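You operate a simulated robot arm through the tools that you are given. There is no shell and no other tool. Be economical: measure what you need, move in short steps, check, and stop when the job is done.

The job below is to be done with a simulated robot arm. You get a single attempt, and the scene is never put back.

Task
Move the red pan to the small ring and simmer it there.
Fine: turn the big ring off before you lift it; small ring's knob to HIGH, one push on its key, knob to LOW, let it simmer for over four seconds, then turn it off.

The check looks at the end state, three seconds after you hand in, the way a careful person would. Anything else that was tipped, shoved, dropped, spilled or broken makes it a failure.

Robot
A 6-joint arm with a two-finger parallel gripper, fixed in place. Base frame: the origin is at the foot of the arm, x ahead of it, y to its left, z up. Lengths are in m, angles in rad, forces in N, time in s.
With the tool pointing down near the work surface it reaches from about 0.28 to 0.7 m from the base axis. Its first joint turns from -2.897 to 2.897 rad. Payload 4.1 kg.
The TCP is the grasp point between the finger pads, 0.023 m short of the fingertips. In the tool frame z runs along the fingers and y along their closing line. Largest opening 0.094 m; finger width 0.038, thickness 0.01; the body of the gripper, 0.054 by 0.096 m, starts 0.039 m behind the TCP.
Orientation is told as [roll, pitch, yaw] about the base's x, y, z axes, in that order, counted from this pose: with the fingers straight down and closing along the base's y, the tool's x points along the base's -x, its y along +y and its z along -z.

Tools
- The arm moves only by the tool drive_tool. Its argument "steps" is a list of rows, each an object (a shift or turn left out is 0, a gripper value left out holds the last) with "offset": the shift along the tool's x, y, z in m, a list of three; "dr": the turn, a rotation vector about the tool's x, y, z in rad, a list of three. In form: [{"offset": [tx, ty, tz], "dr": [rx, ry, rz]}, ...]. A call has 1 to 10 rows; each row is the pose to reach, as a shift and turn from the pose commanded when the call began, along the tool's axes at that moment. "hand" is the gripper command, from -1 (shut) to 1 (fully open), values between in proportion, set as the call begins (left out, the last holds). A row lasts 0.2 s, in which the tool goes at most 0.05 m and 0.15 rad; a call with a longer step from one row to the next is refused whole, and so is a gripper value outside its range. A pose out of reach is approached as far as the arm can. The call stops where the force on the tool passes 40 N (or 10 N more than at its start, if that is more) or the arm is blocked; 0.2 s more then pass. The fingers move at their own pace (about 0.045 m/s each) and stop on an object; they squeeze with about 23 N. The grip force told is the motor's: it shows also when the fingers shut on nothing. Time passes only in rows, and 0.2 s behind the last, so rows that repeat a pose let the fingers close. The reply holds the time, the measured pose of the TCP, the force on the tool along the base axes, the opening and the grip force, in the units named above and with some noise, with the torque about the TCP (base axes, N m) and any sound that the robot's microphone picked up, and new pictures: "views" is both (left out), scene, wrist or none.
- Cameras (640 x 400 px; columns grow to the right, rows downward): "scene" is fixed at [0.2176, 0.6508, 1.2986]; the picture's right is [-0.82, -0.57, 0.00], its down [-0.54, 0.78, -0.30] and it looks along [0.17, -0.25, -0.95] (base axes); focal length 214 px, centre (320, 200). "wrist" rides on the gripper at [0.086, 0.016, -0.074] in the tool frame; the picture's right is [-0.18, 0.98, 0.00], its down [-0.58, -0.11, -0.81] and it looks along [-0.79, -0.15, 0.59] (tool axes); focal length 243 px, centre (320, 200). There is no depth. A picture from a camera that has moved, and an enlarged one, comes with that camera's place and axes in the base frame and with its lens.
- lift_body(by): slides the trunk up (or, below 0, down) by that many m; the arm rides with it, the base frame stays. It gives what a move gives, with no picture.
- close_up(camera, box): a new picture of the part [left, top, right, bottom] of that camera's present view, enlarged. It takes no simulated time.
- sign_off(): hands the job in; it is judged then, once.

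Work in short steps. Places have to be worked out from the pictures, the camera data and where the tool is seen: move nearer, look again, correct. Check each grasp and each placing, and mend what went wrong. You have 120 turns and 200 pictures in all, those below and enlarged ones among them. Open the gripper and draw the arm clear of the work before you hand the job in, unless the task says otherwise; then end with one line.

The tools are called after "Emit:" as a command line: name --argument value ..., lists and objects as JSON in quotes. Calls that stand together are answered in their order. drive_tool: Moves the arm, as the interface text tells. Its arguments: {"type":"object","properties":{"steps":{"type":"array","items":{"type":"object","properties":{"offset":{"type":"array","items":{"type":"number"}},"dr":{"type":"array","items":{"type":"number"}}}}},"hand":{"type":"number"},"views":{"type":"string","enum":["both","scene","wrist","none"]}},"required":["steps"]} The other tools are called the same way: lift_body (by) slides the trunk up or down; close_up (camera, box) takes an enlarged picture of a part of a camera's view; sign_off () hands the job in.

At the start:

```text
clock: 0.0
tool_pos: [0.2699, 0.2485, 1.2335]
tcp_rot: [0.001, 0.002, -0.001]
wrist_force: [-0.5, -0.1, 0.5]
ft_torque: [0.03, 0.0, 0.02]
finger_gap: 0.0939
grip_force: 0.1
trunk travel left (down, up): [-0.475, 0.115]
```

scene: 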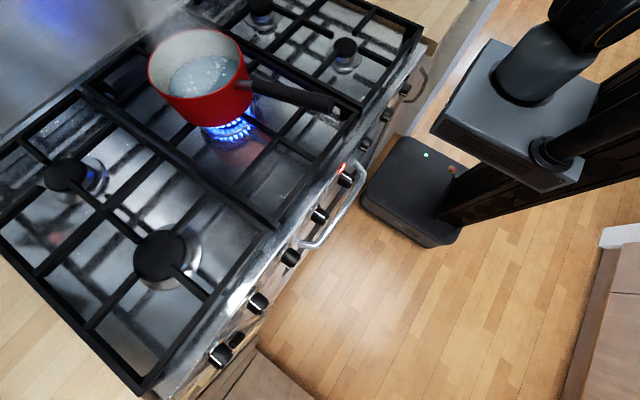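
wrist: 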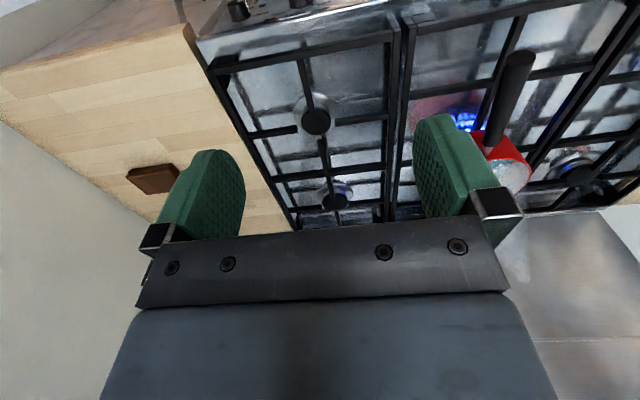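

The scene shows the red pan on a lit burner, and I need knob and burner details before moving. I'll enlarge several parts of the view.

Emit:
close_up --camera "scene" --box '[280, 60, 440, 160]'

Emit:
close_up --camera "scene" --box '[260, 140, 420, 240]'

Emit:
close_up --camera "scene" --box '[180, 230, 340, 380]'

Emit:
close_up --camera "scene" --box '[130, 0, 440, 200]'

Emit:
close_up --camera "scene" --box '[0, 130, 260, 330]'

```text
4.00 times, centred on (360, 110) of scene
camera zoom: at [0.2176, 0.6508, 1.2986], right [-0.82, -0.57, 0.0], down [-0.54, 0.78, -0.3], along [0.17, -0.25, -0.95], focal length 858 px, centre (160, 560)
```

zoom: 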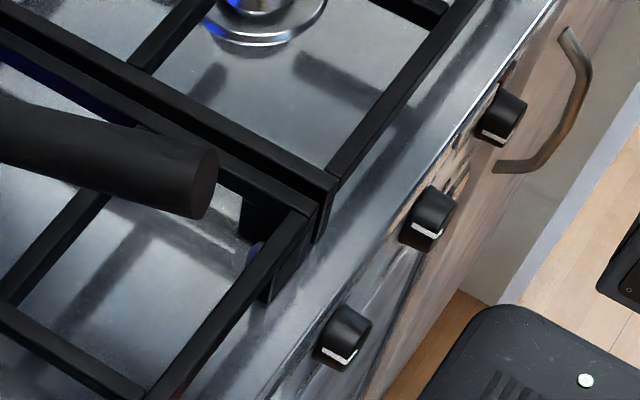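

```text
4.00 times, centred on (340, 190) of scene
camera zoom: at [0.2176, 0.6508, 1.2986], right [-0.82, -0.57, 0.0], down [-0.54, 0.78, -0.3], along [0.17, -0.25, -0.95], focal length 858 px, centre (240, 240)
```

zoom: 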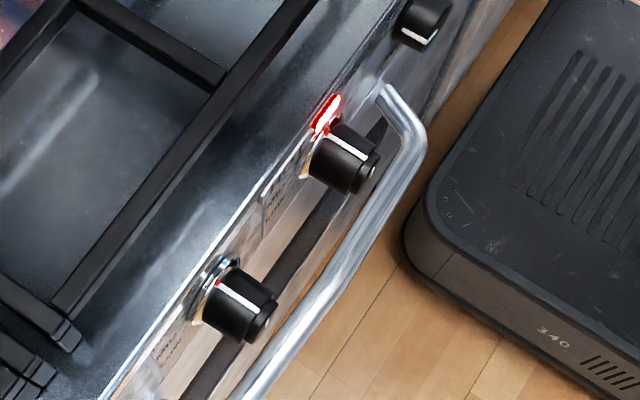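

```text
2.67 times, centred on (260, 305) of scene
camera zoom: at [0.2176, 0.6508, 1.2986], right [-0.82, -0.57, 0.0], down [-0.54, 0.78, -0.3], along [0.17, -0.25, -0.95], focal length 572 px, centre (480, -80)
```

zoom: 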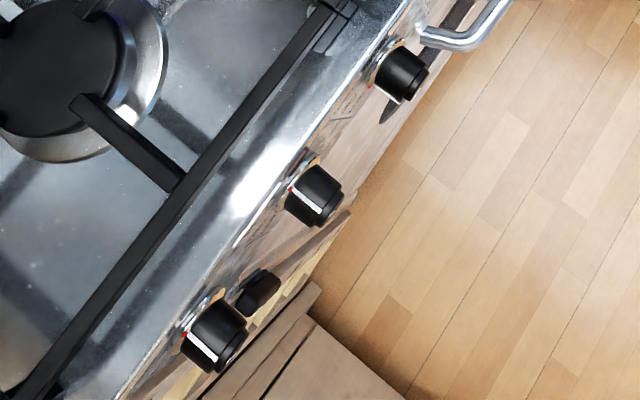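

```text
2.00 times, centred on (285, 100) of scene
camera zoom: at [0.2176, 0.6508, 1.2986], right [-0.82, -0.57, 0.0], down [-0.54, 0.78, -0.3], along [0.17, -0.25, -0.95], focal length 429 px, centre (390, 400)
```

zoom: 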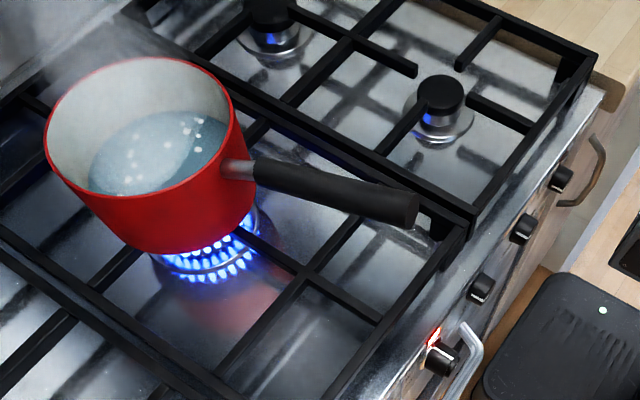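

```text
2.00 times, centred on (130, 230) of scene
camera zoom: at [0.2176, 0.6508, 1.2986], right [-0.82, -0.57, 0.0], down [-0.54, 0.78, -0.3], along [0.17, -0.25, -0.95], focal length 429 px, centre (700, 140)
```

zoom: 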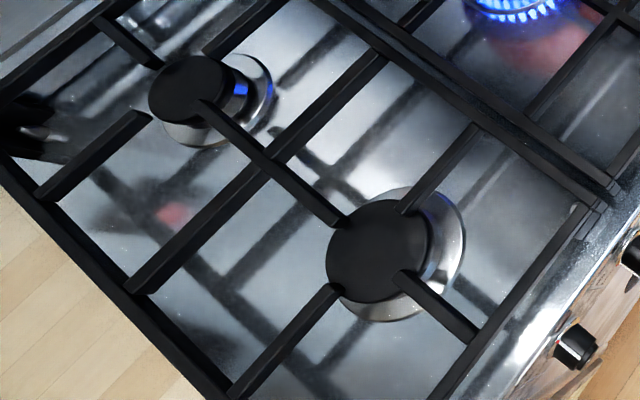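

Triangulating both pictures: the small (right-front) burner cap is near (0.45, 0.20, 0.92), and the knobs lie at x≈0.29, z≈0.80, with y from 0.10 to 0.90 about 0.115 apart. I'll draw the arm back a little and down so the wrist camera sees the panel.

Emit:
drive_tool --steps '[{"offset": [0.04, 0, 0.03]}, {"offset": [0.08, 0.03, 0.05]}, {"offset": [0.11, 0.06, 0.08]}, {"offset": [0.11, 0.1, 0.11]}]' --views "both"

```text
refused: row 2 steps farther than a row can; nothing moved
```

The second row was too long, so I'll use smaller steps.

Emit:
drive_tool --steps '[{"offset": [0.03, 0, 0.03]}, {"offset": [0.06, 0.02, 0.06]}, {"offset": [0.09, 0.05, 0.08]}, {"offset": [0.11, 0.08, 0.11]}, {"offset": [0.11, 0.1, 0.13]}]' --views "both"

```text
clock: 1.2
tool_pos: [0.1586, 0.3511, 1.1034]
tcp_rot: [-0.001, 0.0, 0.0]
wrist_force: [-1.4, -0.4, 0.5]
ft_torque: [0.0, 0.0, 0.03]
finger_gap: 0.0941
grip_force: 0.0
trunk travel left (down, up): [-0.475, 0.115]
camera wrist: at [0.0718, 0.367, 1.1778], right [0.18, 0.98, 0.0], down [0.58, -0.11, 0.81], along [0.79, -0.15, -0.59], focal length 243 px, centre (320, 200)
```

scene: 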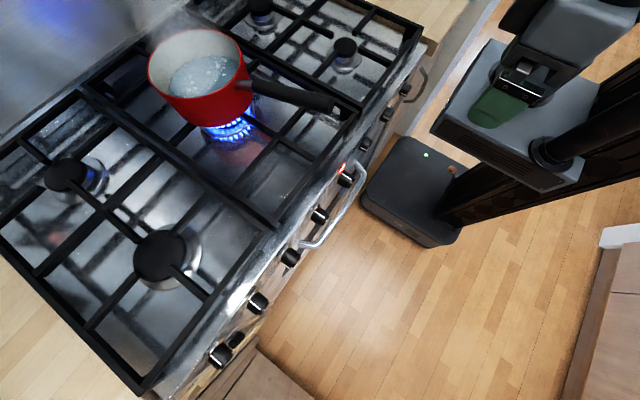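
wrist: 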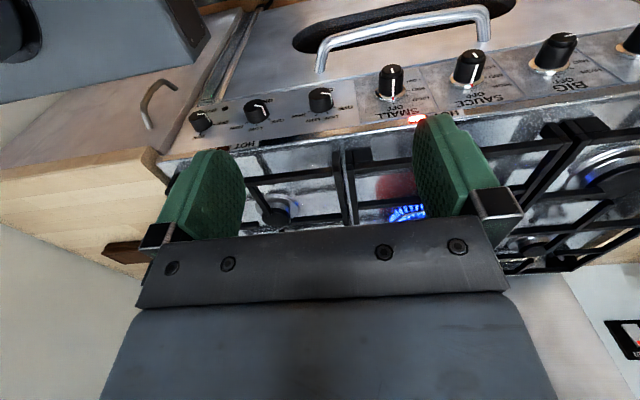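

The panel carries labels (SMALL, SAUCE, BIG…). I'll enlarge it.

Emit:
close_up --camera "wrist" --box '[350, 20, 510, 130]'

Emit:
close_up --camera "wrist" --box '[480, 10, 640, 120]'

Emit:
close_up --camera "wrist" --box '[170, 70, 370, 180]'

```text
3.64 times, centred on (430, 75) of wrist
camera zoom: at [0.0718, 0.367, 1.1778], right [0.18, 0.98, 0.0], down [0.58, -0.11, 0.81], along [0.79, -0.15, -0.59], focal length 882 px, centre (-80, 654)
```

zoom: 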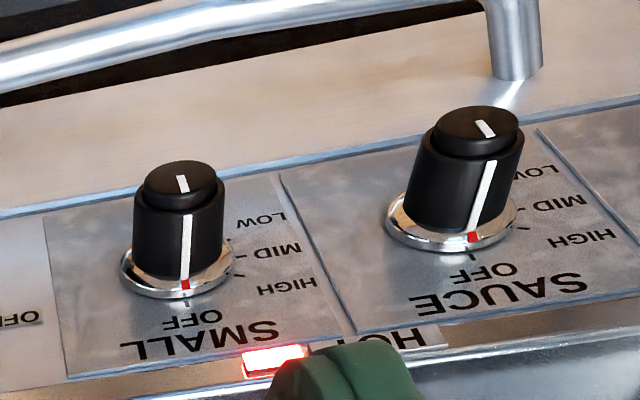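

```text
3.64 times, centred on (560, 65) of wrist
camera zoom: at [0.0718, 0.367, 1.1778], right [0.18, 0.98, 0.0], down [0.58, -0.11, 0.81], along [0.79, -0.15, -0.59], focal length 882 px, centre (-553, 691)
```

zoom: 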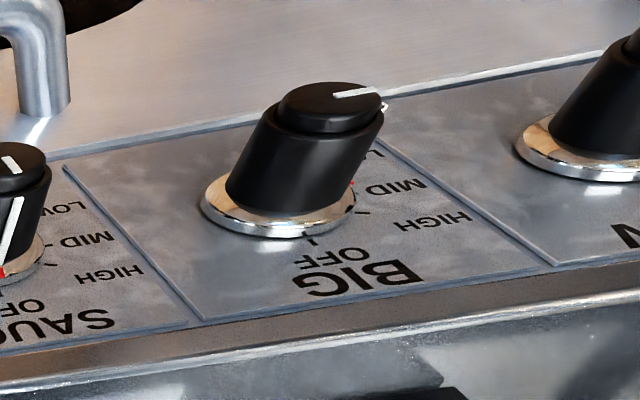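

```text
3.20 times, centred on (270, 125) of wrist
camera zoom: at [0.0718, 0.367, 1.1778], right [0.18, 0.98, 0.0], down [0.58, -0.11, 0.81], along [0.79, -0.15, -0.59], focal length 776 px, centre (480, 440)
```

zoom: 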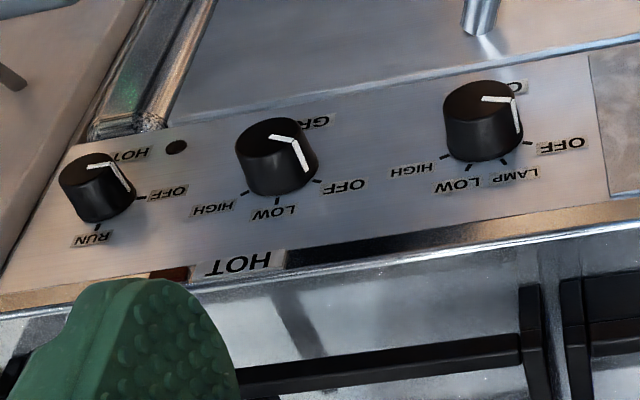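

The burner knobs (with a small key cap on each) run from y≈0.45: SMALL, SAUCE, BIG (turned to about MID/LOW), two more. OFF points up, and HIGH→MID→LOW go counter-clockwise as seen by the user. I'll swing out toward the BIG knob (y≈0.67) and tip the tool horizontal to face the panel.

Emit:
drive_tool --steps '[{"offset": [0, 0.025, 0], "dr": [0, -0.15, 0]}, {"offset": [0, 0.05, 0], "dr": [0, -0.3, 0]}, {"offset": [0, 0.075, 0], "dr": [0, -0.45, 0]}, {"offset": [0, 0.1, 0], "dr": [0, -0.6, 0]}, {"offset": [0, 0.125, 0], "dr": [0, -0.75, 0]}, {"offset": [0, 0.15, 0], "dr": [0, -0.9, 0]}, {"offset": [0, 0.175, 0], "dr": [0, -1.05, 0]}, {"offset": [0, 0.2, 0], "dr": [0, -1.2, 0]}, {"offset": [0, 0.225, 0], "dr": [0, -1.35, 0]}, {"offset": [0, 0.25, 0], "dr": [0, -1.5, 0]}]' --views "both"

```text
clock: 3.4
tool_pos: [0.1582, 0.5992, 1.1023]
tcp_rot: [0.002, -1.505, -0.002]
wrist_force: [0.8, 0.4, 0.9]
ft_torque: [-0.01, 0.01, 0.0]
finger_gap: 0.094
grip_force: 0.0
trunk travel left (down, up): [-0.475, 0.115]
camera wrist: at [0.0783, 0.6158, 1.0221], right [0.01, 0.98, 0.18], down [-0.76, -0.11, 0.64], along [0.64, -0.15, 0.75], focal length 243 px, centre (320, 200)
```

scene: 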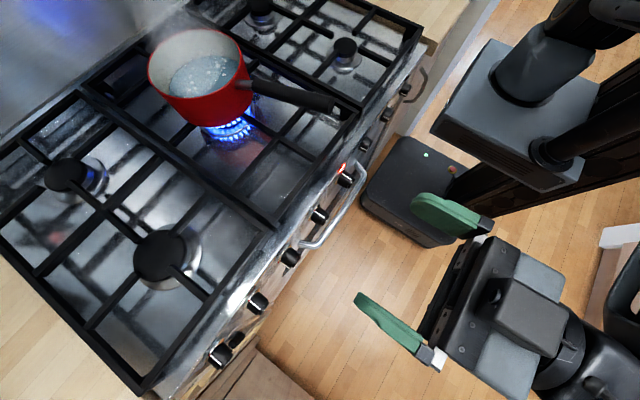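
wrist: 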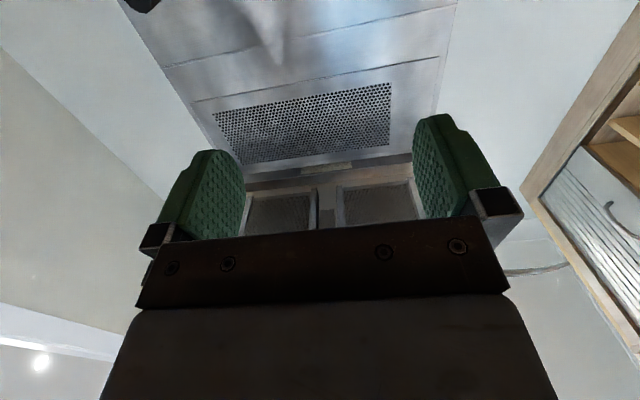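

The horizontal pose works. Now I lower the trunk in two stages toward knob height (z≈0.815), watching clearances.

Emit:
lift_body --by -0.15

Emit:
lift_body --by -0.135

Emit:
drive_tool --steps '[{"offset": [0, 0.035, 0.0], "dr": [0, -0.066, 0]}, {"offset": [0, 0.07, 0.0], "dr": [0, -0.066, 0]}]' --views "both"

```text
clock: 5.2
tool_pos: [0.1594, 0.5973, 0.9526]
tcp_rot: [-0.001, -1.499, 0.002]
wrist_force: [-0.4, 0.7, -0.6]
ft_torque: [-0.04, 0.01, 0.02]
finger_gap: 0.0941
grip_force: 0.0
trunk travel left (down, up): [-0.325, 0.265]
```

```text
clock: 6.8
tool_pos: [0.1586, 0.598, 0.8189]
tcp_rot: [-0.002, -1.499, 0.001]
wrist_force: [-0.4, 0.1, 0.0]
ft_torque: [-0.02, -0.01, 0.03]
finger_gap: 0.094
grip_force: 0.1
trunk travel left (down, up): [-0.19, 0.4]
```

```text
clock: 7.4
tool_pos: [0.1589, 0.6454, 0.8171]
tcp_rot: [-0.7, -1.566, 0.698]
wrist_force: [-0.3, 0.9, -0.9]
ft_torque: [0.0, -0.06, -0.08]
finger_gap: 0.094
grip_force: 0.1
out of reach, approached as far as the arm can: row 2
trunk travel left (down, up): [-0.19, 0.4]
camera wrist: at [0.0838, 0.6624, 0.7313], right [0.0, 0.98, 0.18], down [-0.8, -0.11, 0.59], along [0.59, -0.15, 0.79], focal length 243 px, centre (320, 200)
```

scene: 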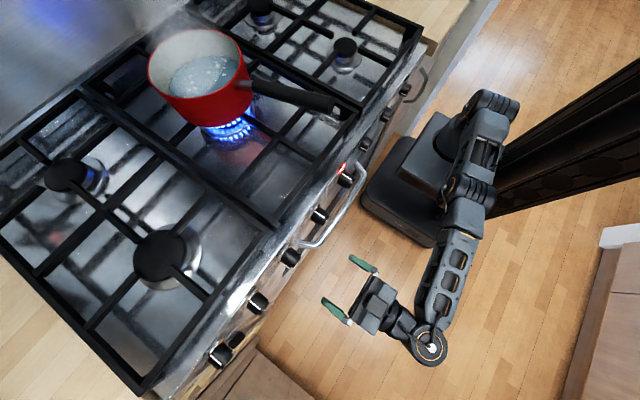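
wrist: 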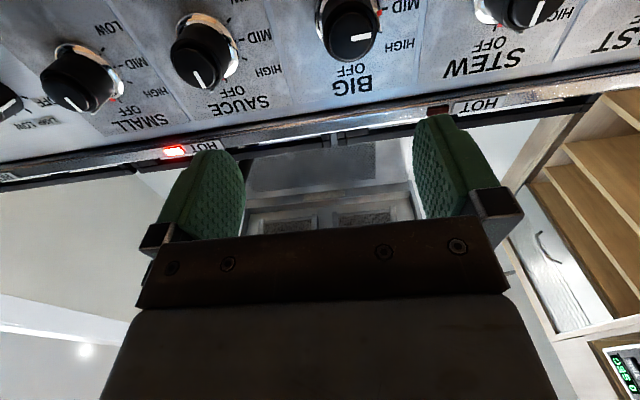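

The wrist view shows SMALL, SAUCE, BIG, STEW, …; BIG is turned near MID and centred about (0.262, 0.67, 0.80). The reach is tight here, so I'll go forward a bit and see whether y=0.67 becomes reachable.

Emit:
drive_tool --steps '[{"offset": [0.0, 0, 0.02]}, {"offset": [0.0, 0, 0.04]}, {"offset": [0.0, 0, 0.04]}]' --views "wrist"

```text
clock: 8.2
tool_pos: [0.1984, 0.6448, 0.8181]
tcp_rot: [-0.003, -1.565, 0.001]
wrist_force: [-0.2, -0.2, 0.0]
ft_torque: [0.03, 0.02, -0.03]
finger_gap: 0.0942
grip_force: 0.1
trunk travel left (down, up): [-0.19, 0.4]
camera wrist: at [0.1239, 0.6619, 0.732], right [0.0, 0.98, 0.18], down [-0.8, -0.11, 0.59], along [0.6, -0.15, 0.79], focal length 243 px, centre (320, 200)
```

wrist: 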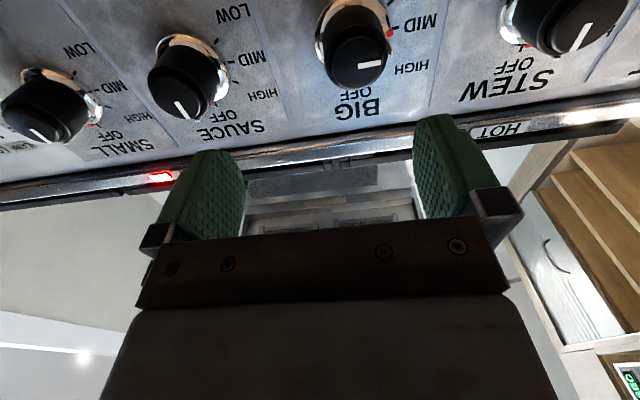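

BIG's cap front triangulates to about (0.275, 0.671, 0.802). I'll align the tool to that axis while still in front of it.

Emit:
drive_tool --steps '[{"offset": [0.016, 0.013, 0.0]}, {"offset": [0.016, 0.026, 0.0]}, {"offset": [0.016, 0.026, 0.0]}]' --views "wrist"

```text
clock: 9.0
tool_pos: [0.1999, 0.6519, 0.8029]
tcp_rot: [-0.042, -1.567, 0.042]
wrist_force: [0.6, 0.1, 0.7]
ft_torque: [0.0, 0.02, -0.01]
finger_gap: 0.0942
grip_force: 0.1
out of reach, approached as far as the arm can: row 1, 2, 3
trunk travel left (down, up): [-0.19, 0.4]
camera wrist: at [0.1255, 0.6672, 0.717], right [0.0, 0.98, 0.18], down [-0.8, -0.11, 0.59], along [0.6, -0.15, 0.79], focal length 243 px, centre (320, 200)
```

wrist: 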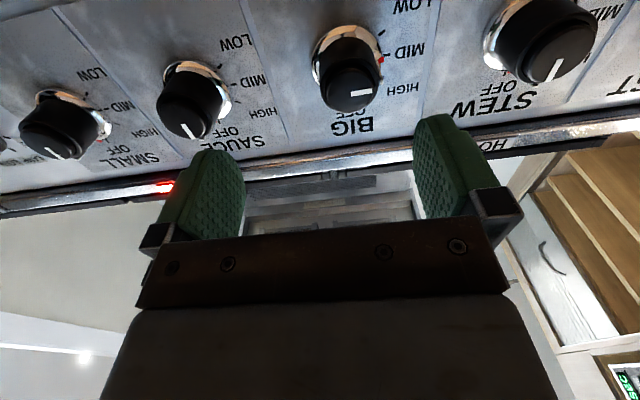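

Still ~0.02 m short in y, so I'll try a different trunk height: raise the trunk 0.08, then bring the tool back down to the same height.

Emit:
lift_body --by 0.08

Emit:
drive_tool --steps '[{"offset": [0.04, 0.0, 0.0]}, {"offset": [0.08, 0.0, 0.0]}, {"offset": [0.08, 0.01, 0.0]}, {"offset": [0.08, 0.01, 0.0]}]' --views "none"

```text
clock: 10.2
tool_pos: [0.2009, 0.6507, 0.8827]
tcp_rot: [-0.091, -1.566, 0.09]
wrist_force: [0.9, -0.2, -0.1]
ft_torque: [-0.01, -0.02, 0.02]
finger_gap: 0.094
grip_force: 0.0
trunk travel left (down, up): [-0.27, 0.32]
```

```text
clock: 11.2
tool_pos: [0.2004, 0.649, 0.8022]
tcp_rot: [-0.016, -1.565, 0.014]
wrist_force: [0.3, 0.5, -0.2]
ft_torque: [0.01, 0.03, -0.02]
finger_gap: 0.0939
grip_force: 0.0
out of reach, approached as far as the arm can: row 3, 4
trunk travel left (down, up): [-0.27, 0.32]
```

The trunk height barely matters; the arm is just at full stretch. A slight yaw of 0.1 rad toward +y should bring the knob into reach.

Emit:
drive_tool --steps '[{"offset": [0, 0.0, 0.0], "dr": [-0.1, 0, 0]}, {"offset": [0, 0.02, 0.02], "dr": [-0.1, 0, 0]}, {"offset": [0, 0.02, 0.03], "dr": [-0.1, 0, 0]}]' --views "wrist"

```text
clock: 11.9
tool_pos: [0.2307, 0.6703, 0.8025]
tcp_rot: [-0.021, -1.566, 0.122]
wrist_force: [0.6, 0.3, 0.5]
ft_torque: [0.0, 0.05, 0.01]
finger_gap: 0.0941
grip_force: 0.1
trunk travel left (down, up): [-0.27, 0.32]
camera wrist: at [0.1541, 0.6791, 0.7163], right [-0.1, 0.98, 0.18], down [-0.79, -0.19, 0.59], along [0.61, -0.09, 0.79], focal length 243 px, centre (320, 200)
```

wrist: 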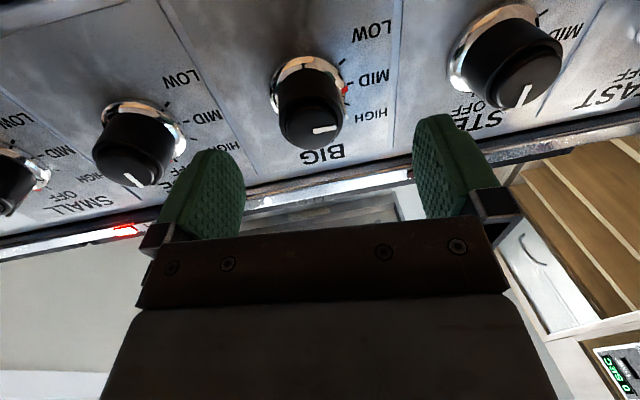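

Tool is aligned; BIG's cap centre is about (0.27, 0.673, 0.798), its base near x=0.305 and the axis slightly inclined. I'll advance so the fingers straddle the knob.

Emit:
drive_tool --steps '[{"offset": [0.004, 0.003, 0.01], "dr": [0, 0.1, 0]}, {"offset": [0.005, 0.002, 0.022], "dr": [0, 0.1, 0]}, {"offset": [0.005, 0.0, 0.035], "dr": [0, 0.1, 0]}, {"offset": [0.005, 0.0, 0.035], "dr": [0, 0.1, 0]}]' --views "both"

```text
clock: 12.9
tool_pos: [0.2647, 0.6705, 0.7961]
tcp_rot: [0.005, -1.467, 0.097]
wrist_force: [0.2, -0.1, 0.4]
ft_torque: [0.02, 0.0, -0.01]
finger_gap: 0.0938
grip_force: 0.0
out of reach, approached as far as the arm can: row 1, 2, 3, 4
trunk travel left (down, up): [-0.27, 0.32]
camera wrist: at [0.1802, 0.678, 0.7192], right [-0.08, 0.98, 0.18], down [-0.73, -0.18, 0.66], along [0.68, -0.08, 0.73], focal length 243 px, centre (320, 200)
```

scene: 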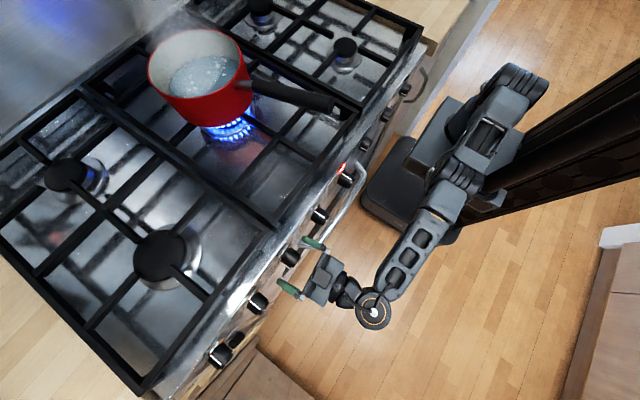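
wrist: 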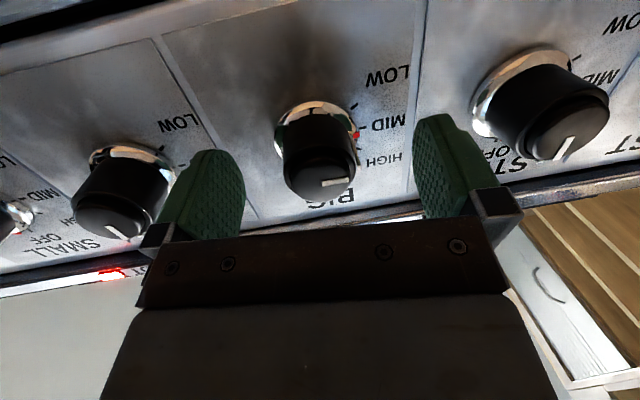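

The knob sits centred between the fingers, pointer at MID. Close on it.

Emit:
drive_tool --steps '[{"offset": [0, 0, 0]}, {"offset": [0, 0, 0]}, {"offset": [0, 0, 0]}, {"offset": [0, 0, 0]}, {"offset": [0, 0, 0]}]' --hand -1 --views "wrist"

```text
clock: 14.2
tool_pos: [0.2658, 0.6682, 0.7979]
tcp_rot: [0.003, -1.467, 0.094]
wrist_force: [-5.4, -17.3, -1.3]
ft_torque: [0.02, 0.01, -1.22]
finger_gap: 0.0395
grip_force: 45.1
trunk travel left (down, up): [-0.27, 0.32]
camera wrist: at [0.1804, 0.6766, 0.7194], right [-0.08, 0.98, 0.18], down [-0.73, -0.18, 0.66], along [0.68, -0.08, 0.73], focal length 243 px, centre (320, 200)
```

wrist: 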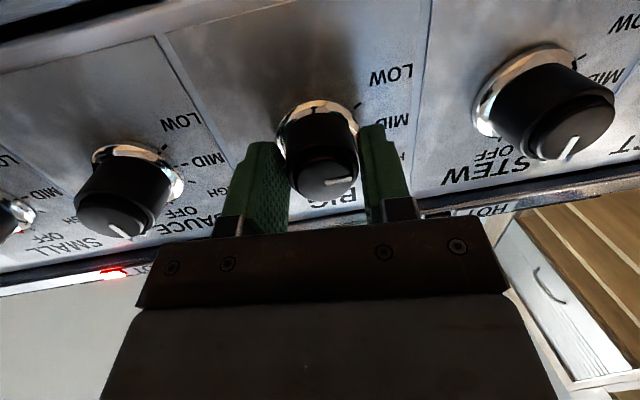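

Gripped (0.0395 m) with a side load of about −17 N in y, so I'll relax by shifting −y slightly, then turn clockwise (+z) toward OFF in a first stage.

Emit:
drive_tool --steps '[{"offset": [0, -0.003, 0]}, {"offset": [0, -0.004, 0], "dr": [0, 0, 0.15]}, {"offset": [0, -0.004, 0], "dr": [0, 0, 0.3]}, {"offset": [0, -0.004, 0], "dr": [0, 0, 0.45]}, {"offset": [0, -0.004, 0], "dr": [0, 0, 0.6]}]' --views "wrist"

```text
clock: 15.2
tool_pos: [0.2639, 0.6697, 0.798]
tcp_rot: [1.32, -1.143, -1.227]
wrist_force: [1.0, 20.9, -2.3]
ft_torque: [-0.07, 0.26, 0.4]
finger_gap: 0.0392
grip_force: 44.7
trunk travel left (down, up): [-0.27, 0.32]
stopped in row 4: the force on the tool passed its limit at 42 N (the readings are from after the stop); the commanded pose is now the measured one
camera wrist: at [0.1768, 0.7101, 0.7336], right [-0.04, 0.83, 0.56], down [-0.71, -0.42, 0.57], along [0.7, -0.38, 0.6], focal length 243 px, centre (320, 200)
```

wrist: 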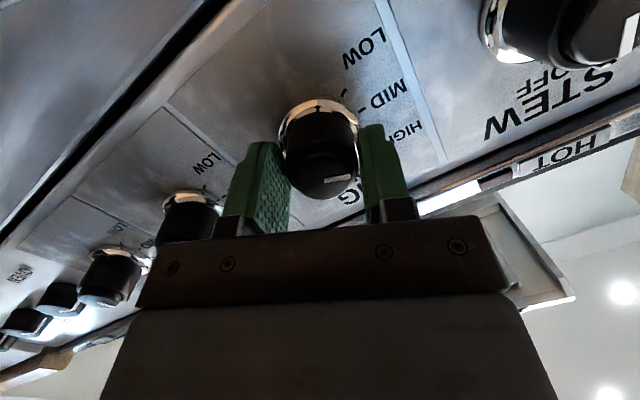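

The knob turned with the gripper about 0.4 rad before the side-load limit; the commanded pose was reset. I'll continue turning from here with no shift.

Emit:
drive_tool --steps '[{"offset": [0, 0, 0]}, {"offset": [0, 0, 0], "dr": [0, 0, 0.12]}, {"offset": [0, 0, 0], "dr": [0, 0, 0.24]}, {"offset": [0, 0, 0], "dr": [0, 0, 0.36]}, {"offset": [0, 0, 0], "dr": [0, 0, 0.48]}]' --views "wrist"

```text
clock: 16.4
tool_pos: [0.2632, 0.6699, 0.8002]
tcp_rot: [1.443, -0.667, -1.379]
wrist_force: [-12.3, 25.5, 9.6]
ft_torque: [0.05, -0.31, 1.15]
finger_gap: 0.0387
grip_force: 45.0
trunk travel left (down, up): [-0.27, 0.32]
camera wrist: at [0.176, 0.7381, 0.7676], right [0.04, 0.47, 0.88], down [-0.71, -0.61, 0.35], along [0.7, -0.64, 0.31], focal length 243 px, centre (320, 200)
```

wrist: 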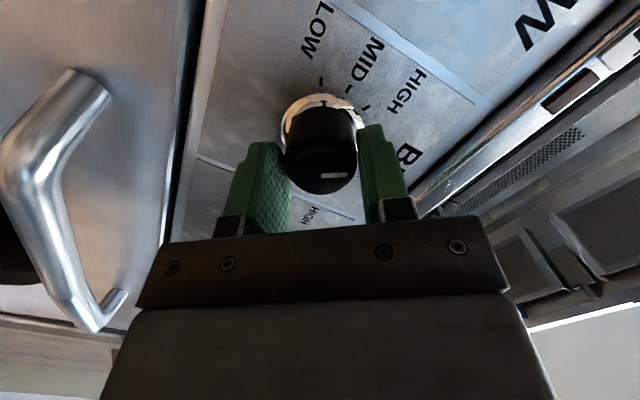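

About 0.9 rad turned; the pointer is now ~60° up toward OFF. I'll relax the side load slightly toward +y and turn another 0.5 rad.

Emit:
drive_tool --steps '[{"offset": [0.002, 0.002, 0]}, {"offset": [0.002, 0.002, 0], "dr": [0, 0, 0.13]}, {"offset": [0.002, 0.002, 0], "dr": [0, 0, 0.26]}, {"offset": [0.002, 0.002, 0], "dr": [0, 0, 0.39]}, {"offset": [0.002, 0.002, 0], "dr": [0, 0, 0.52]}]' --views "both"

```text
clock: 17.6
tool_pos: [0.2634, 0.6699, 0.8024]
tcp_rot: [1.466, -0.162, -1.441]
wrist_force: [-12.4, 12.7, 14.6]
ft_torque: [0.02, -1.01, 0.34]
finger_gap: 0.039
grip_force: 45.4
trunk travel left (down, up): [-0.27, 0.32]
camera wrist: at [0.1804, 0.7486, 0.8119], right [0.11, -0.01, 0.99], down [-0.73, -0.68, 0.07], along [0.67, -0.74, -0.08], focal length 243 px, centre (320, 200)
```

scene: 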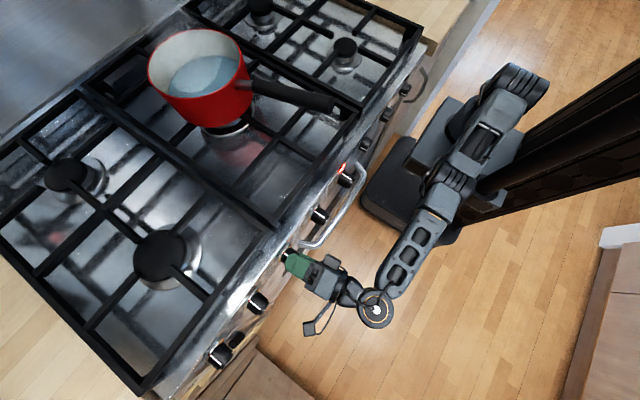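
wrist: 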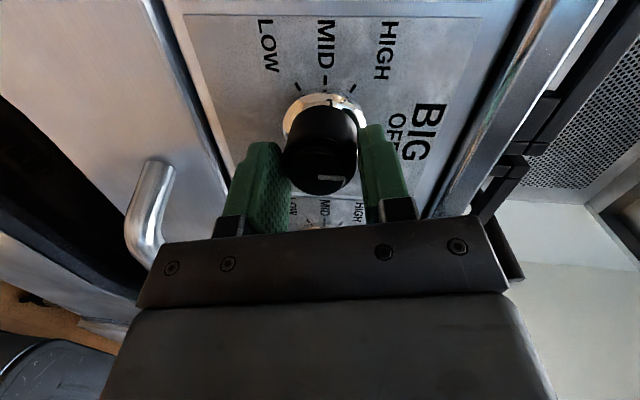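

The centre flame is out and the pointer is up. Release, back off, and check the pointer against OFF.

Emit:
drive_tool --steps '[{"offset": [0, 0, 0]}, {"offset": [0, 0, 0]}, {"offset": [0, 0, 0]}, {"offset": [0, 0, -0.02]}, {"offset": [0, 0, -0.05]}, {"offset": [0, 0, -0.08]}]' --hand 1 --views "wrist"

Emit:
close_up --camera "wrist" --box '[220, 0, 420, 125]'

Emit:
close_up --camera "scene" --box '[130, 0, 440, 200]'

```text
clock: 18.9
tool_pos: [0.1842, 0.6666, 0.8115]
tcp_rot: [1.465, -0.162, -1.445]
wrist_force: [0.2, 0.1, 0.9]
ft_torque: [-0.02, 0.0, 0.02]
finger_gap: 0.0941
grip_force: 0.1
out of reach, approached as far as the arm can: row 4, 5, 6
trunk travel left (down, up): [-0.27, 0.32]
camera wrist: at [0.1014, 0.7475, 0.821], right [0.11, -0.01, 0.99], down [-0.73, -0.67, 0.07], along [0.67, -0.74, -0.08], focal length 243 px, centre (320, 200)
```

wrist: 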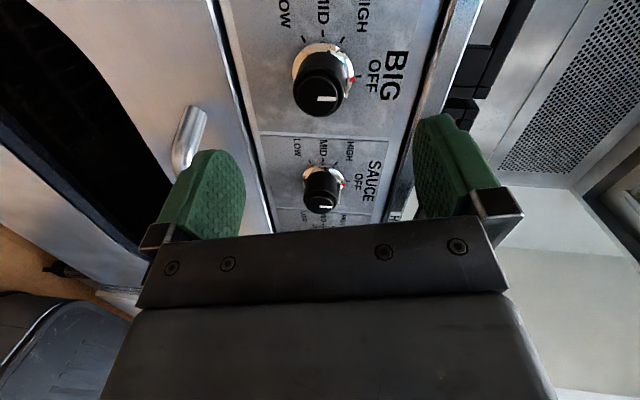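

```text
3.20 times, centred on (320, 62) of wrist
camera zoom: at [0.1014, 0.7475, 0.821], right [0.11, -0.01, 0.99], down [-0.73, -0.67, 0.07], along [0.67, -0.74, -0.08], focal length 776 px, centre (320, 640)
```

zoom: 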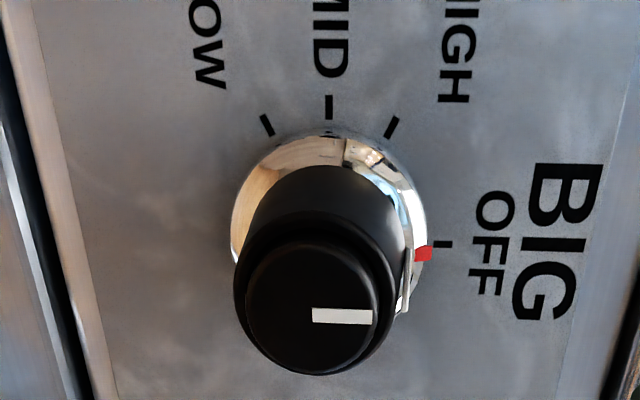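

```text
2.00 times, centred on (285, 100) of scene
camera zoom: at [0.2176, 0.6508, 1.2986], right [-0.82, -0.57, 0.0], down [-0.54, 0.78, -0.3], along [0.17, -0.25, -0.95], focal length 429 px, centre (390, 400)
```

zoom: 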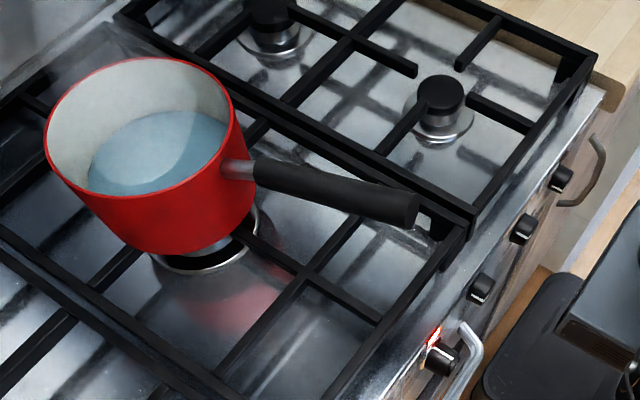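

BIG is at OFF and the flame is out. Now I withdraw toward y≈0.47 while undoing the roll, to prepare for the pan.

Emit:
drive_tool --steps '[{"offset": [-0.02, 0, 0], "dr": [0, 0, -0.14]}, {"offset": [-0.04, 0, 0], "dr": [0, 0, -0.28]}, {"offset": [-0.06, 0, 0], "dr": [0, 0, -0.42]}, {"offset": [-0.08, 0, 0], "dr": [0, 0, -0.56]}, {"offset": [-0.1, 0, 0], "dr": [0, 0, -0.7]}, {"offset": [-0.12, 0, 0], "dr": [0, 0, -0.84]}, {"offset": [-0.14, 0, 0], "dr": [0, 0, -0.98]}, {"offset": [-0.16, 0, 0], "dr": [0, 0, -1.12]}, {"offset": [-0.18, 0, 0], "dr": [0, 0, -1.26]}, {"offset": [-0.2, 0, 0], "dr": [0, 0, -1.38]}]' --views "none"

Emit:
lift_body --by 0.3

```text
clock: 21.1
tool_pos: [0.2065, 0.5864, 0.5049]
tcp_rot: [0.339, -1.464, -0.233]
wrist_force: [0.8, -0.9, 0.1]
ft_torque: [-0.01, -0.01, -0.01]
finger_gap: 0.0939
grip_force: 0.0
out of reach, approached as far as the arm can: row 1, 2, 3, 4, 5, 6, 7, 8, 9, 10
trunk travel left (down, up): [-0.27, 0.32]
```

```text
clock: 24.1
tool_pos: [0.2055, 0.586, 0.8045]
tcp_rot: [0.356, -1.464, -0.253]
wrist_force: [-0.3, 0.2, -0.4]
ft_torque: [-0.02, -0.02, 0.02]
finger_gap: 0.0942
grip_force: 0.0
trunk travel left (down, up): [-0.57, 0.02]
```

Odd: the reach limit made the arm sag to z≈0.50 before the lift; forces stayed near zero. Look at the state now.

Emit:
drive_tool --steps '[{"offset": [0, 0, 0]}]' --views "both"

```text
clock: 24.6
tool_pos: [0.2068, 0.5857, 0.8044]
tcp_rot: [0.361, -1.462, -0.256]
wrist_force: [0.1, -1.0, 0.6]
ft_torque: [-0.02, 0.03, 0.0]
finger_gap: 0.0937
grip_force: 0.1
trunk travel left (down, up): [-0.57, 0.02]
camera wrist: at [0.1219, 0.5969, 0.7269], right [-0.08, 0.97, 0.22], down [-0.73, -0.21, 0.66], along [0.68, -0.11, 0.72], focal length 243 px, centre (320, 200)
```

scene: 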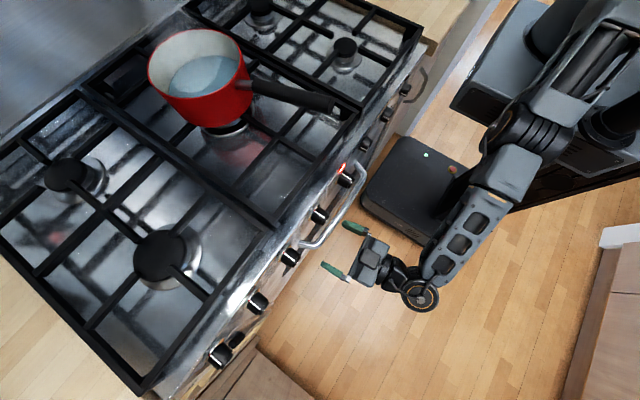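
wrist: 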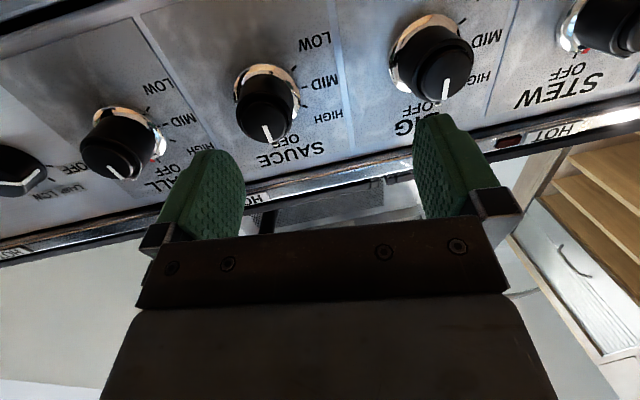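

All knobs are fine and BIG reads OFF like SAUCE. Now raise the tool 0.3 m and bring it back and inward before pitching down.

Emit:
drive_tool --steps '[{"offset": [-0.03, -0.012, -0.01]}, {"offset": [-0.07, -0.025, -0.02]}, {"offset": [-0.11, -0.037, -0.03]}, {"offset": [-0.15, -0.05, -0.03]}, {"offset": [-0.19, -0.062, -0.03]}, {"offset": [-0.23, -0.075, -0.03]}, {"offset": [-0.27, -0.087, -0.03]}, {"offset": [-0.31, -0.1, -0.03]}, {"offset": [-0.34, -0.11, -0.03]}]' --views "none"

```text
clock: 26.6
tool_pos: [0.2266, 0.5868, 0.8041]
tcp_rot: [0.362, -1.465, -0.256]
wrist_force: [0.0, 0.0, -0.5]
ft_torque: [0.01, -0.01, -0.04]
finger_gap: 0.0938
grip_force: 0.0
out of reach, approached as far as the arm can: row 1, 2, 3, 4, 5, 6, 7, 8, 9
trunk travel left (down, up): [-0.57, 0.02]
```

The arm did not follow; perhaps it's stuck at a joint limit. Try one small move to learn: pitch the tool down a little and pull in.

Emit:
drive_tool --steps '[{"offset": [0, -0.02, -0.02]}, {"offset": [0, -0.04, -0.04]}]' --views "none"

```text
clock: 27.1
tool_pos: [0.1858, 0.5846, 0.8041]
tcp_rot: [0.359, -1.463, -0.255]
wrist_force: [0.5, -0.6, 0.4]
ft_torque: [0.04, 0.0, 0.0]
finger_gap: 0.094
grip_force: 0.0
out of reach, approached as far as the arm can: row 1, 2
trunk travel left (down, up): [-0.57, 0.02]
```

x follows but y and z do not. Try pitching the tool back toward pointing down.

Emit:
drive_tool --steps '[{"offset": [0, 0, 0], "dr": [0, 0.15, 0]}, {"offset": [0, 0, 0], "dr": [0, 0.3, 0]}, {"offset": [0, 0, 0], "dr": [0, 0.45, 0]}]' --views "scene"

```text
clock: 27.9
tool_pos: [0.1872, 0.5881, 0.7302]
tcp_rot: [0.072, -1.017, 0.042]
wrist_force: [-0.3, 0.0, 0.7]
ft_torque: [0.0, -0.01, -0.03]
finger_gap: 0.094
grip_force: 0.0
out of reach, approached as far as the arm can: row 1, 2, 3
trunk travel left (down, up): [-0.57, 0.02]
```

scene: 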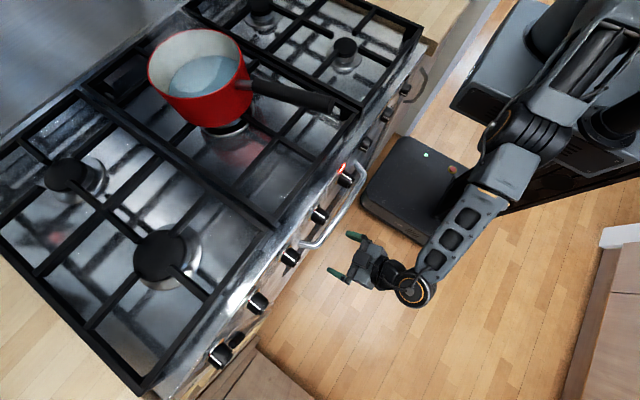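

The wrist pivot seems locked at full stretch. I'll probe with a small pure upward move to see what is free.

Emit:
drive_tool --steps '[{"offset": [-0.034, 0, -0.021]}]' --views "none"

Emit:
drive_tool --steps '[{"offset": [0, -0.04, 0]}]' --views "none"

Emit:
drive_tool --steps '[{"offset": [0, 0.04, 0]}]' --views "none"

```text
clock: 28.4
tool_pos: [0.1874, 0.5845, 0.7684]
tcp_rot: [0.079, -1.017, 0.035]
wrist_force: [-0.2, 0.9, -0.2]
ft_torque: [0.01, 0.01, 0.01]
finger_gap: 0.0939
grip_force: 0.1
trunk travel left (down, up): [-0.57, 0.02]
```

```text
clock: 28.8
tool_pos: [0.1894, 0.5447, 0.7675]
tcp_rot: [0.073, -1.019, 0.039]
wrist_force: [-0.1, 0.1, -0.9]
ft_torque: [0.01, 0.03, -0.01]
finger_gap: 0.0942
grip_force: 0.1
trunk travel left (down, up): [-0.57, 0.02]
```

```text
clock: 29.1
tool_pos: [0.1852, 0.5853, 0.7688]
tcp_rot: [0.071, -1.02, 0.042]
wrist_force: [0.8, 1.2, 0.2]
ft_torque: [-0.01, 0.01, -0.02]
finger_gap: 0.094
grip_force: 0.1
trunk travel left (down, up): [-0.57, 0.02]
```

It moves freely again. Now rise 0.28 m, move inward, and pitch the tool down progressively.

Emit:
drive_tool --steps '[{"offset": [-0.03, -0.015, -0.018], "dr": [0, 0.0, 0]}, {"offset": [-0.06, -0.03, -0.037], "dr": [0, 0.1, 0]}, {"offset": [-0.09, -0.045, -0.055], "dr": [0, 0.2, 0]}, {"offset": [-0.12, -0.06, -0.074], "dr": [0, 0.3, 0]}, {"offset": [-0.15, -0.075, -0.092], "dr": [0, 0.4, 0]}, {"offset": [-0.18, -0.09, -0.11], "dr": [0, 0.5, 0]}, {"offset": [-0.21, -0.105, -0.13], "dr": [0, 0.6, 0]}, {"offset": [-0.24, -0.12, -0.15], "dr": [0, 0.72, 0]}, {"offset": [-0.255, -0.13, -0.16], "dr": [0, 0.87, 0]}, {"offset": [-0.255, -0.14, -0.16], "dr": [0, 1.017, 0]}]' --views "both"

```text
clock: 31.4
tool_pos: [0.1976, 0.435, 1.0659]
tcp_rot: [0.039, 0.0, 0.104]
wrist_force: [0.3, 0.6, 0.4]
ft_torque: [0.01, 0.02, -0.01]
finger_gap: 0.094
grip_force: 0.2
trunk travel left (down, up): [-0.57, 0.02]
camera wrist: at [0.1108, 0.4399, 1.1399], right [0.08, 1.0, 0.04], down [0.59, -0.08, 0.8], along [0.8, -0.04, -0.6], focal length 243 px, centre (320, 200)
```

scene: 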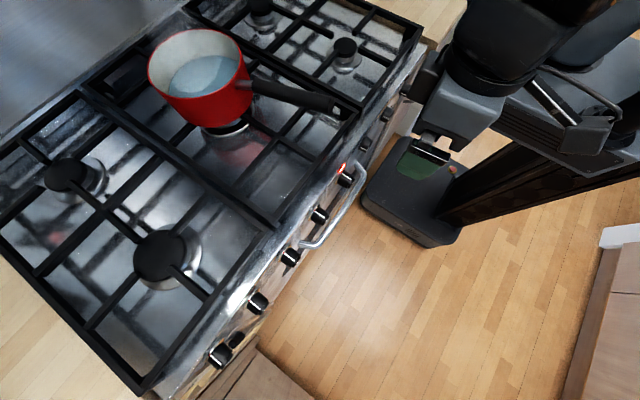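
wrist: 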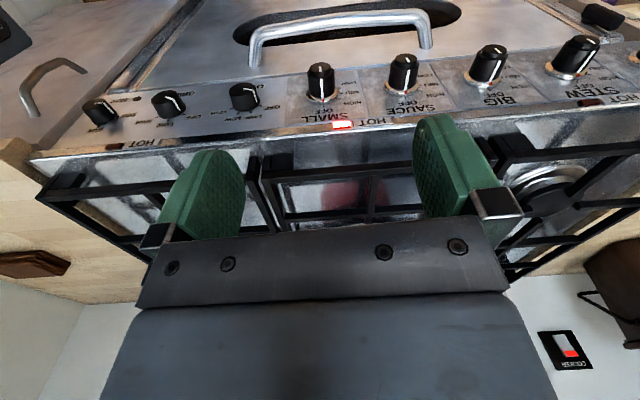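

The tool points down again. Triangulating the start pictures, the black handle runs from (0.336, 0.449, 1.033) to (0.474, 0.478, 1.017), with the pan centre near (0.556, 0.50). I'll rise to z≈1.14 and go over the handle near the pan, aligning the fingers across it.

Emit:
drive_tool --steps '[{"offset": [0, 0, -0.04]}, {"offset": [-0.01, 0, -0.08], "dr": [0.039, 0, -0.1]}, {"offset": [-0.05, 0.0, -0.08], "dr": [0.039, 0, -0.1]}, {"offset": [-0.09, 0.0, -0.08], "dr": [0.039, 0, -0.1]}, {"offset": [-0.13, 0.005, -0.08], "dr": [0.039, 0, -0.1]}, {"offset": [-0.17, 0.01, -0.08], "dr": [0.039, 0, -0.1]}, {"offset": [-0.21, 0.01, -0.08], "dr": [0.039, 0, -0.1]}]' --views "both"

```text
clock: 33.0
tool_pos: [0.4068, 0.4622, 1.1453]
tcp_rot: [-0.001, -0.004, 0.203]
wrist_force: [-0.6, 0.2, -1.0]
ft_torque: [-0.02, 0.01, 0.01]
finger_gap: 0.0939
grip_force: 0.1
trunk travel left (down, up): [-0.57, 0.02]
camera wrist: at [0.3188, 0.4621, 1.2199], right [-0.02, 1.0, 0.0], down [0.59, 0.01, 0.81], along [0.81, 0.01, -0.59], focal length 243 px, centre (320, 200)
```

scene: 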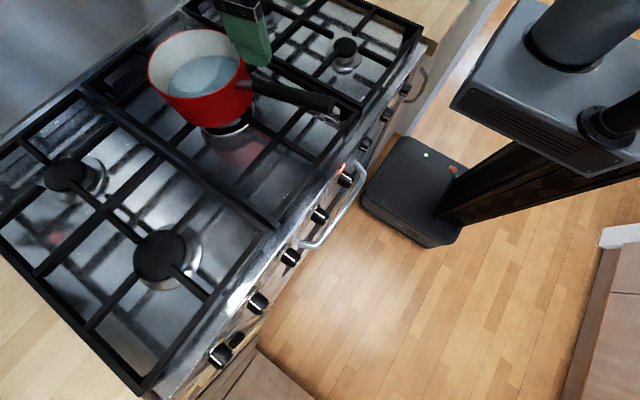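
wrist: 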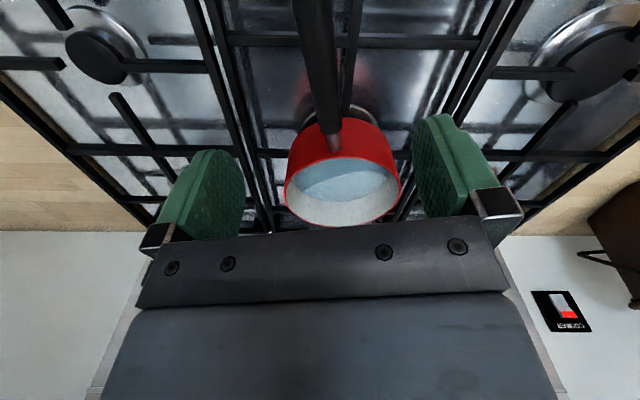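

Clear view: the handle passes centrally between the fingers, the rim is at z≈1.03, and the pan centre is near (0.556, 0.494). I descend onto the handle at x≈0.437, with the handle deep between the fingers.

Emit:
drive_tool --steps '[{"offset": [-0.016, 0, 0.03], "dr": [0, 0.04, 0.03]}, {"offset": [-0.031, 0, 0.065], "dr": [0, 0.08, 0.03]}, {"offset": [-0.031, 0, 0.1], "dr": [0, 0.08, 0.03]}, {"offset": [-0.031, 0, 0.125], "dr": [0, 0.08, 0.03]}]' --views "both"

```text
clock: 34.0
tool_pos: [0.438, 0.4705, 1.0199]
tcp_rot: [-0.003, 0.074, 0.172]
wrist_force: [0.2, 0.6, 0.2]
ft_torque: [0.0, 0.0, -0.01]
finger_gap: 0.0942
grip_force: 0.0
trunk travel left (down, up): [-0.57, 0.02]
camera wrist: at [0.3557, 0.473, 1.1013], right [0.01, 1.0, -0.02], down [0.65, 0.0, 0.76], along [0.76, -0.02, -0.65], focal length 243 px, centre (320, 200)
```

scene: 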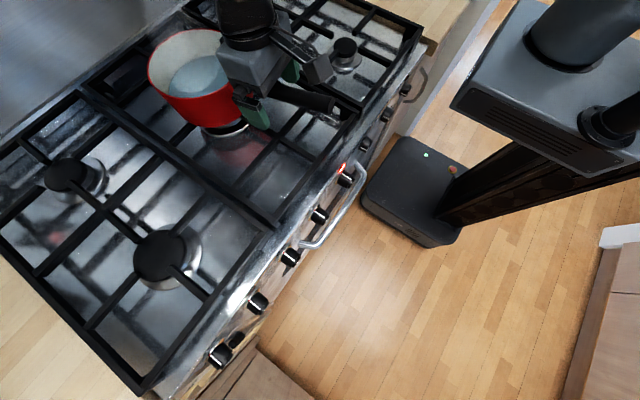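
wrist: 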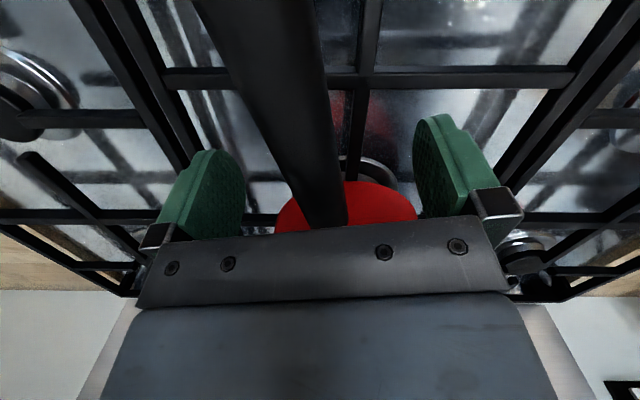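

The handle is centred between the fingers. Go down another ~2 cm, watching for palm contact.

Emit:
drive_tool --steps '[{"offset": [0, 0, 0.01]}, {"offset": [0, 0, 0.016]}, {"offset": [0, 0, 0.02]}]' --views "wrist"

```text
clock: 34.8
tool_pos: [0.4346, 0.4696, 1.0005]
tcp_rot: [-0.004, 0.075, 0.172]
wrist_force: [-0.4, -1.1, 0.4]
ft_torque: [0.04, -0.01, 0.01]
finger_gap: 0.0937
grip_force: 0.1
trunk travel left (down, up): [-0.57, 0.02]
camera wrist: at [0.3537, 0.4722, 1.0815], right [0.01, 1.0, -0.02], down [0.65, 0.01, 0.76], along [0.76, -0.02, -0.65], focal length 243 px, centre (320, 200)
```

wrist: 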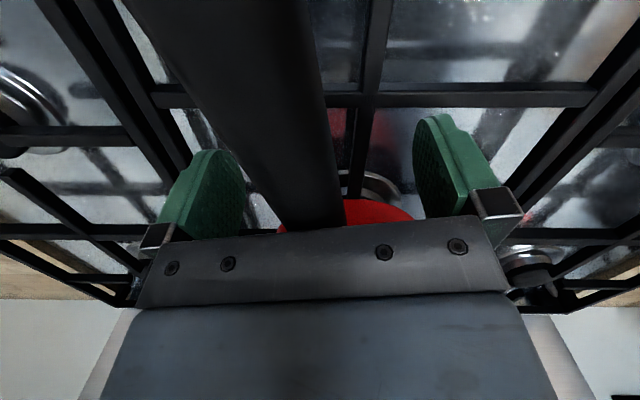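

No contact yet; one more small 4 mm step, then close on the handle.

Emit:
drive_tool --steps '[{"offset": [0, 0, 0.002]}, {"offset": [0, 0, 0.004]}]' --views "none"

Emit:
drive_tool --steps '[{"offset": [0, 0, 0]}, {"offset": [0, 0, 0]}, {"offset": [0, 0, 0]}, {"offset": [0, 0, 0]}, {"offset": [0, 0, 0]}]' --hand -1 --views "both"

```text
clock: 35.4
tool_pos: [0.4357, 0.4698, 0.9962]
tcp_rot: [-0.001, 0.075, 0.171]
wrist_force: [-0.1, -1.5, 4.1]
ft_torque: [0.0, 0.1, 0.04]
finger_gap: 0.0942
grip_force: 0.1
trunk travel left (down, up): [-0.57, 0.02]
```

```text
clock: 36.5
tool_pos: [0.4349, 0.4679, 0.9964]
tcp_rot: [0.0, 0.075, 0.172]
wrist_force: [-0.7, -1.2, 4.6]
ft_torque: [0.04, 0.09, 0.0]
finger_gap: 0.0223
grip_force: 22.8
trunk travel left (down, up): [-0.57, 0.02]
camera wrist: at [0.3529, 0.4719, 1.0777], right [0.01, 1.0, -0.02], down [0.65, 0.0, 0.76], along [0.76, -0.02, -0.65], focal length 243 px, centre (320, 200)
```

scene: 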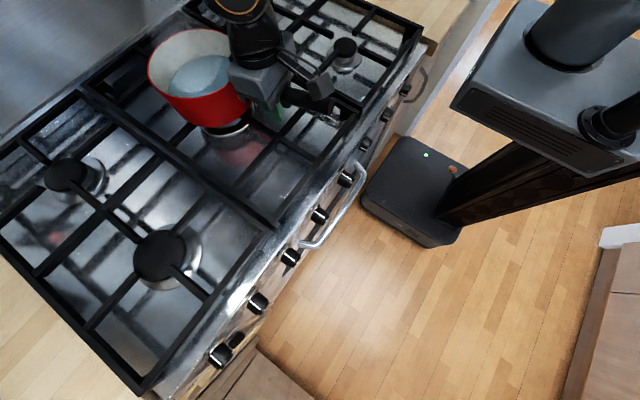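
wrist: 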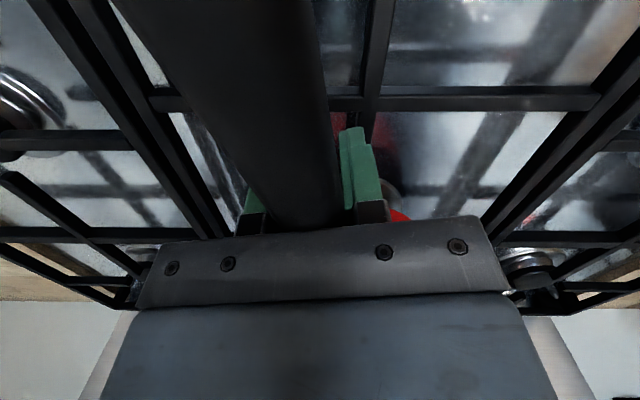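

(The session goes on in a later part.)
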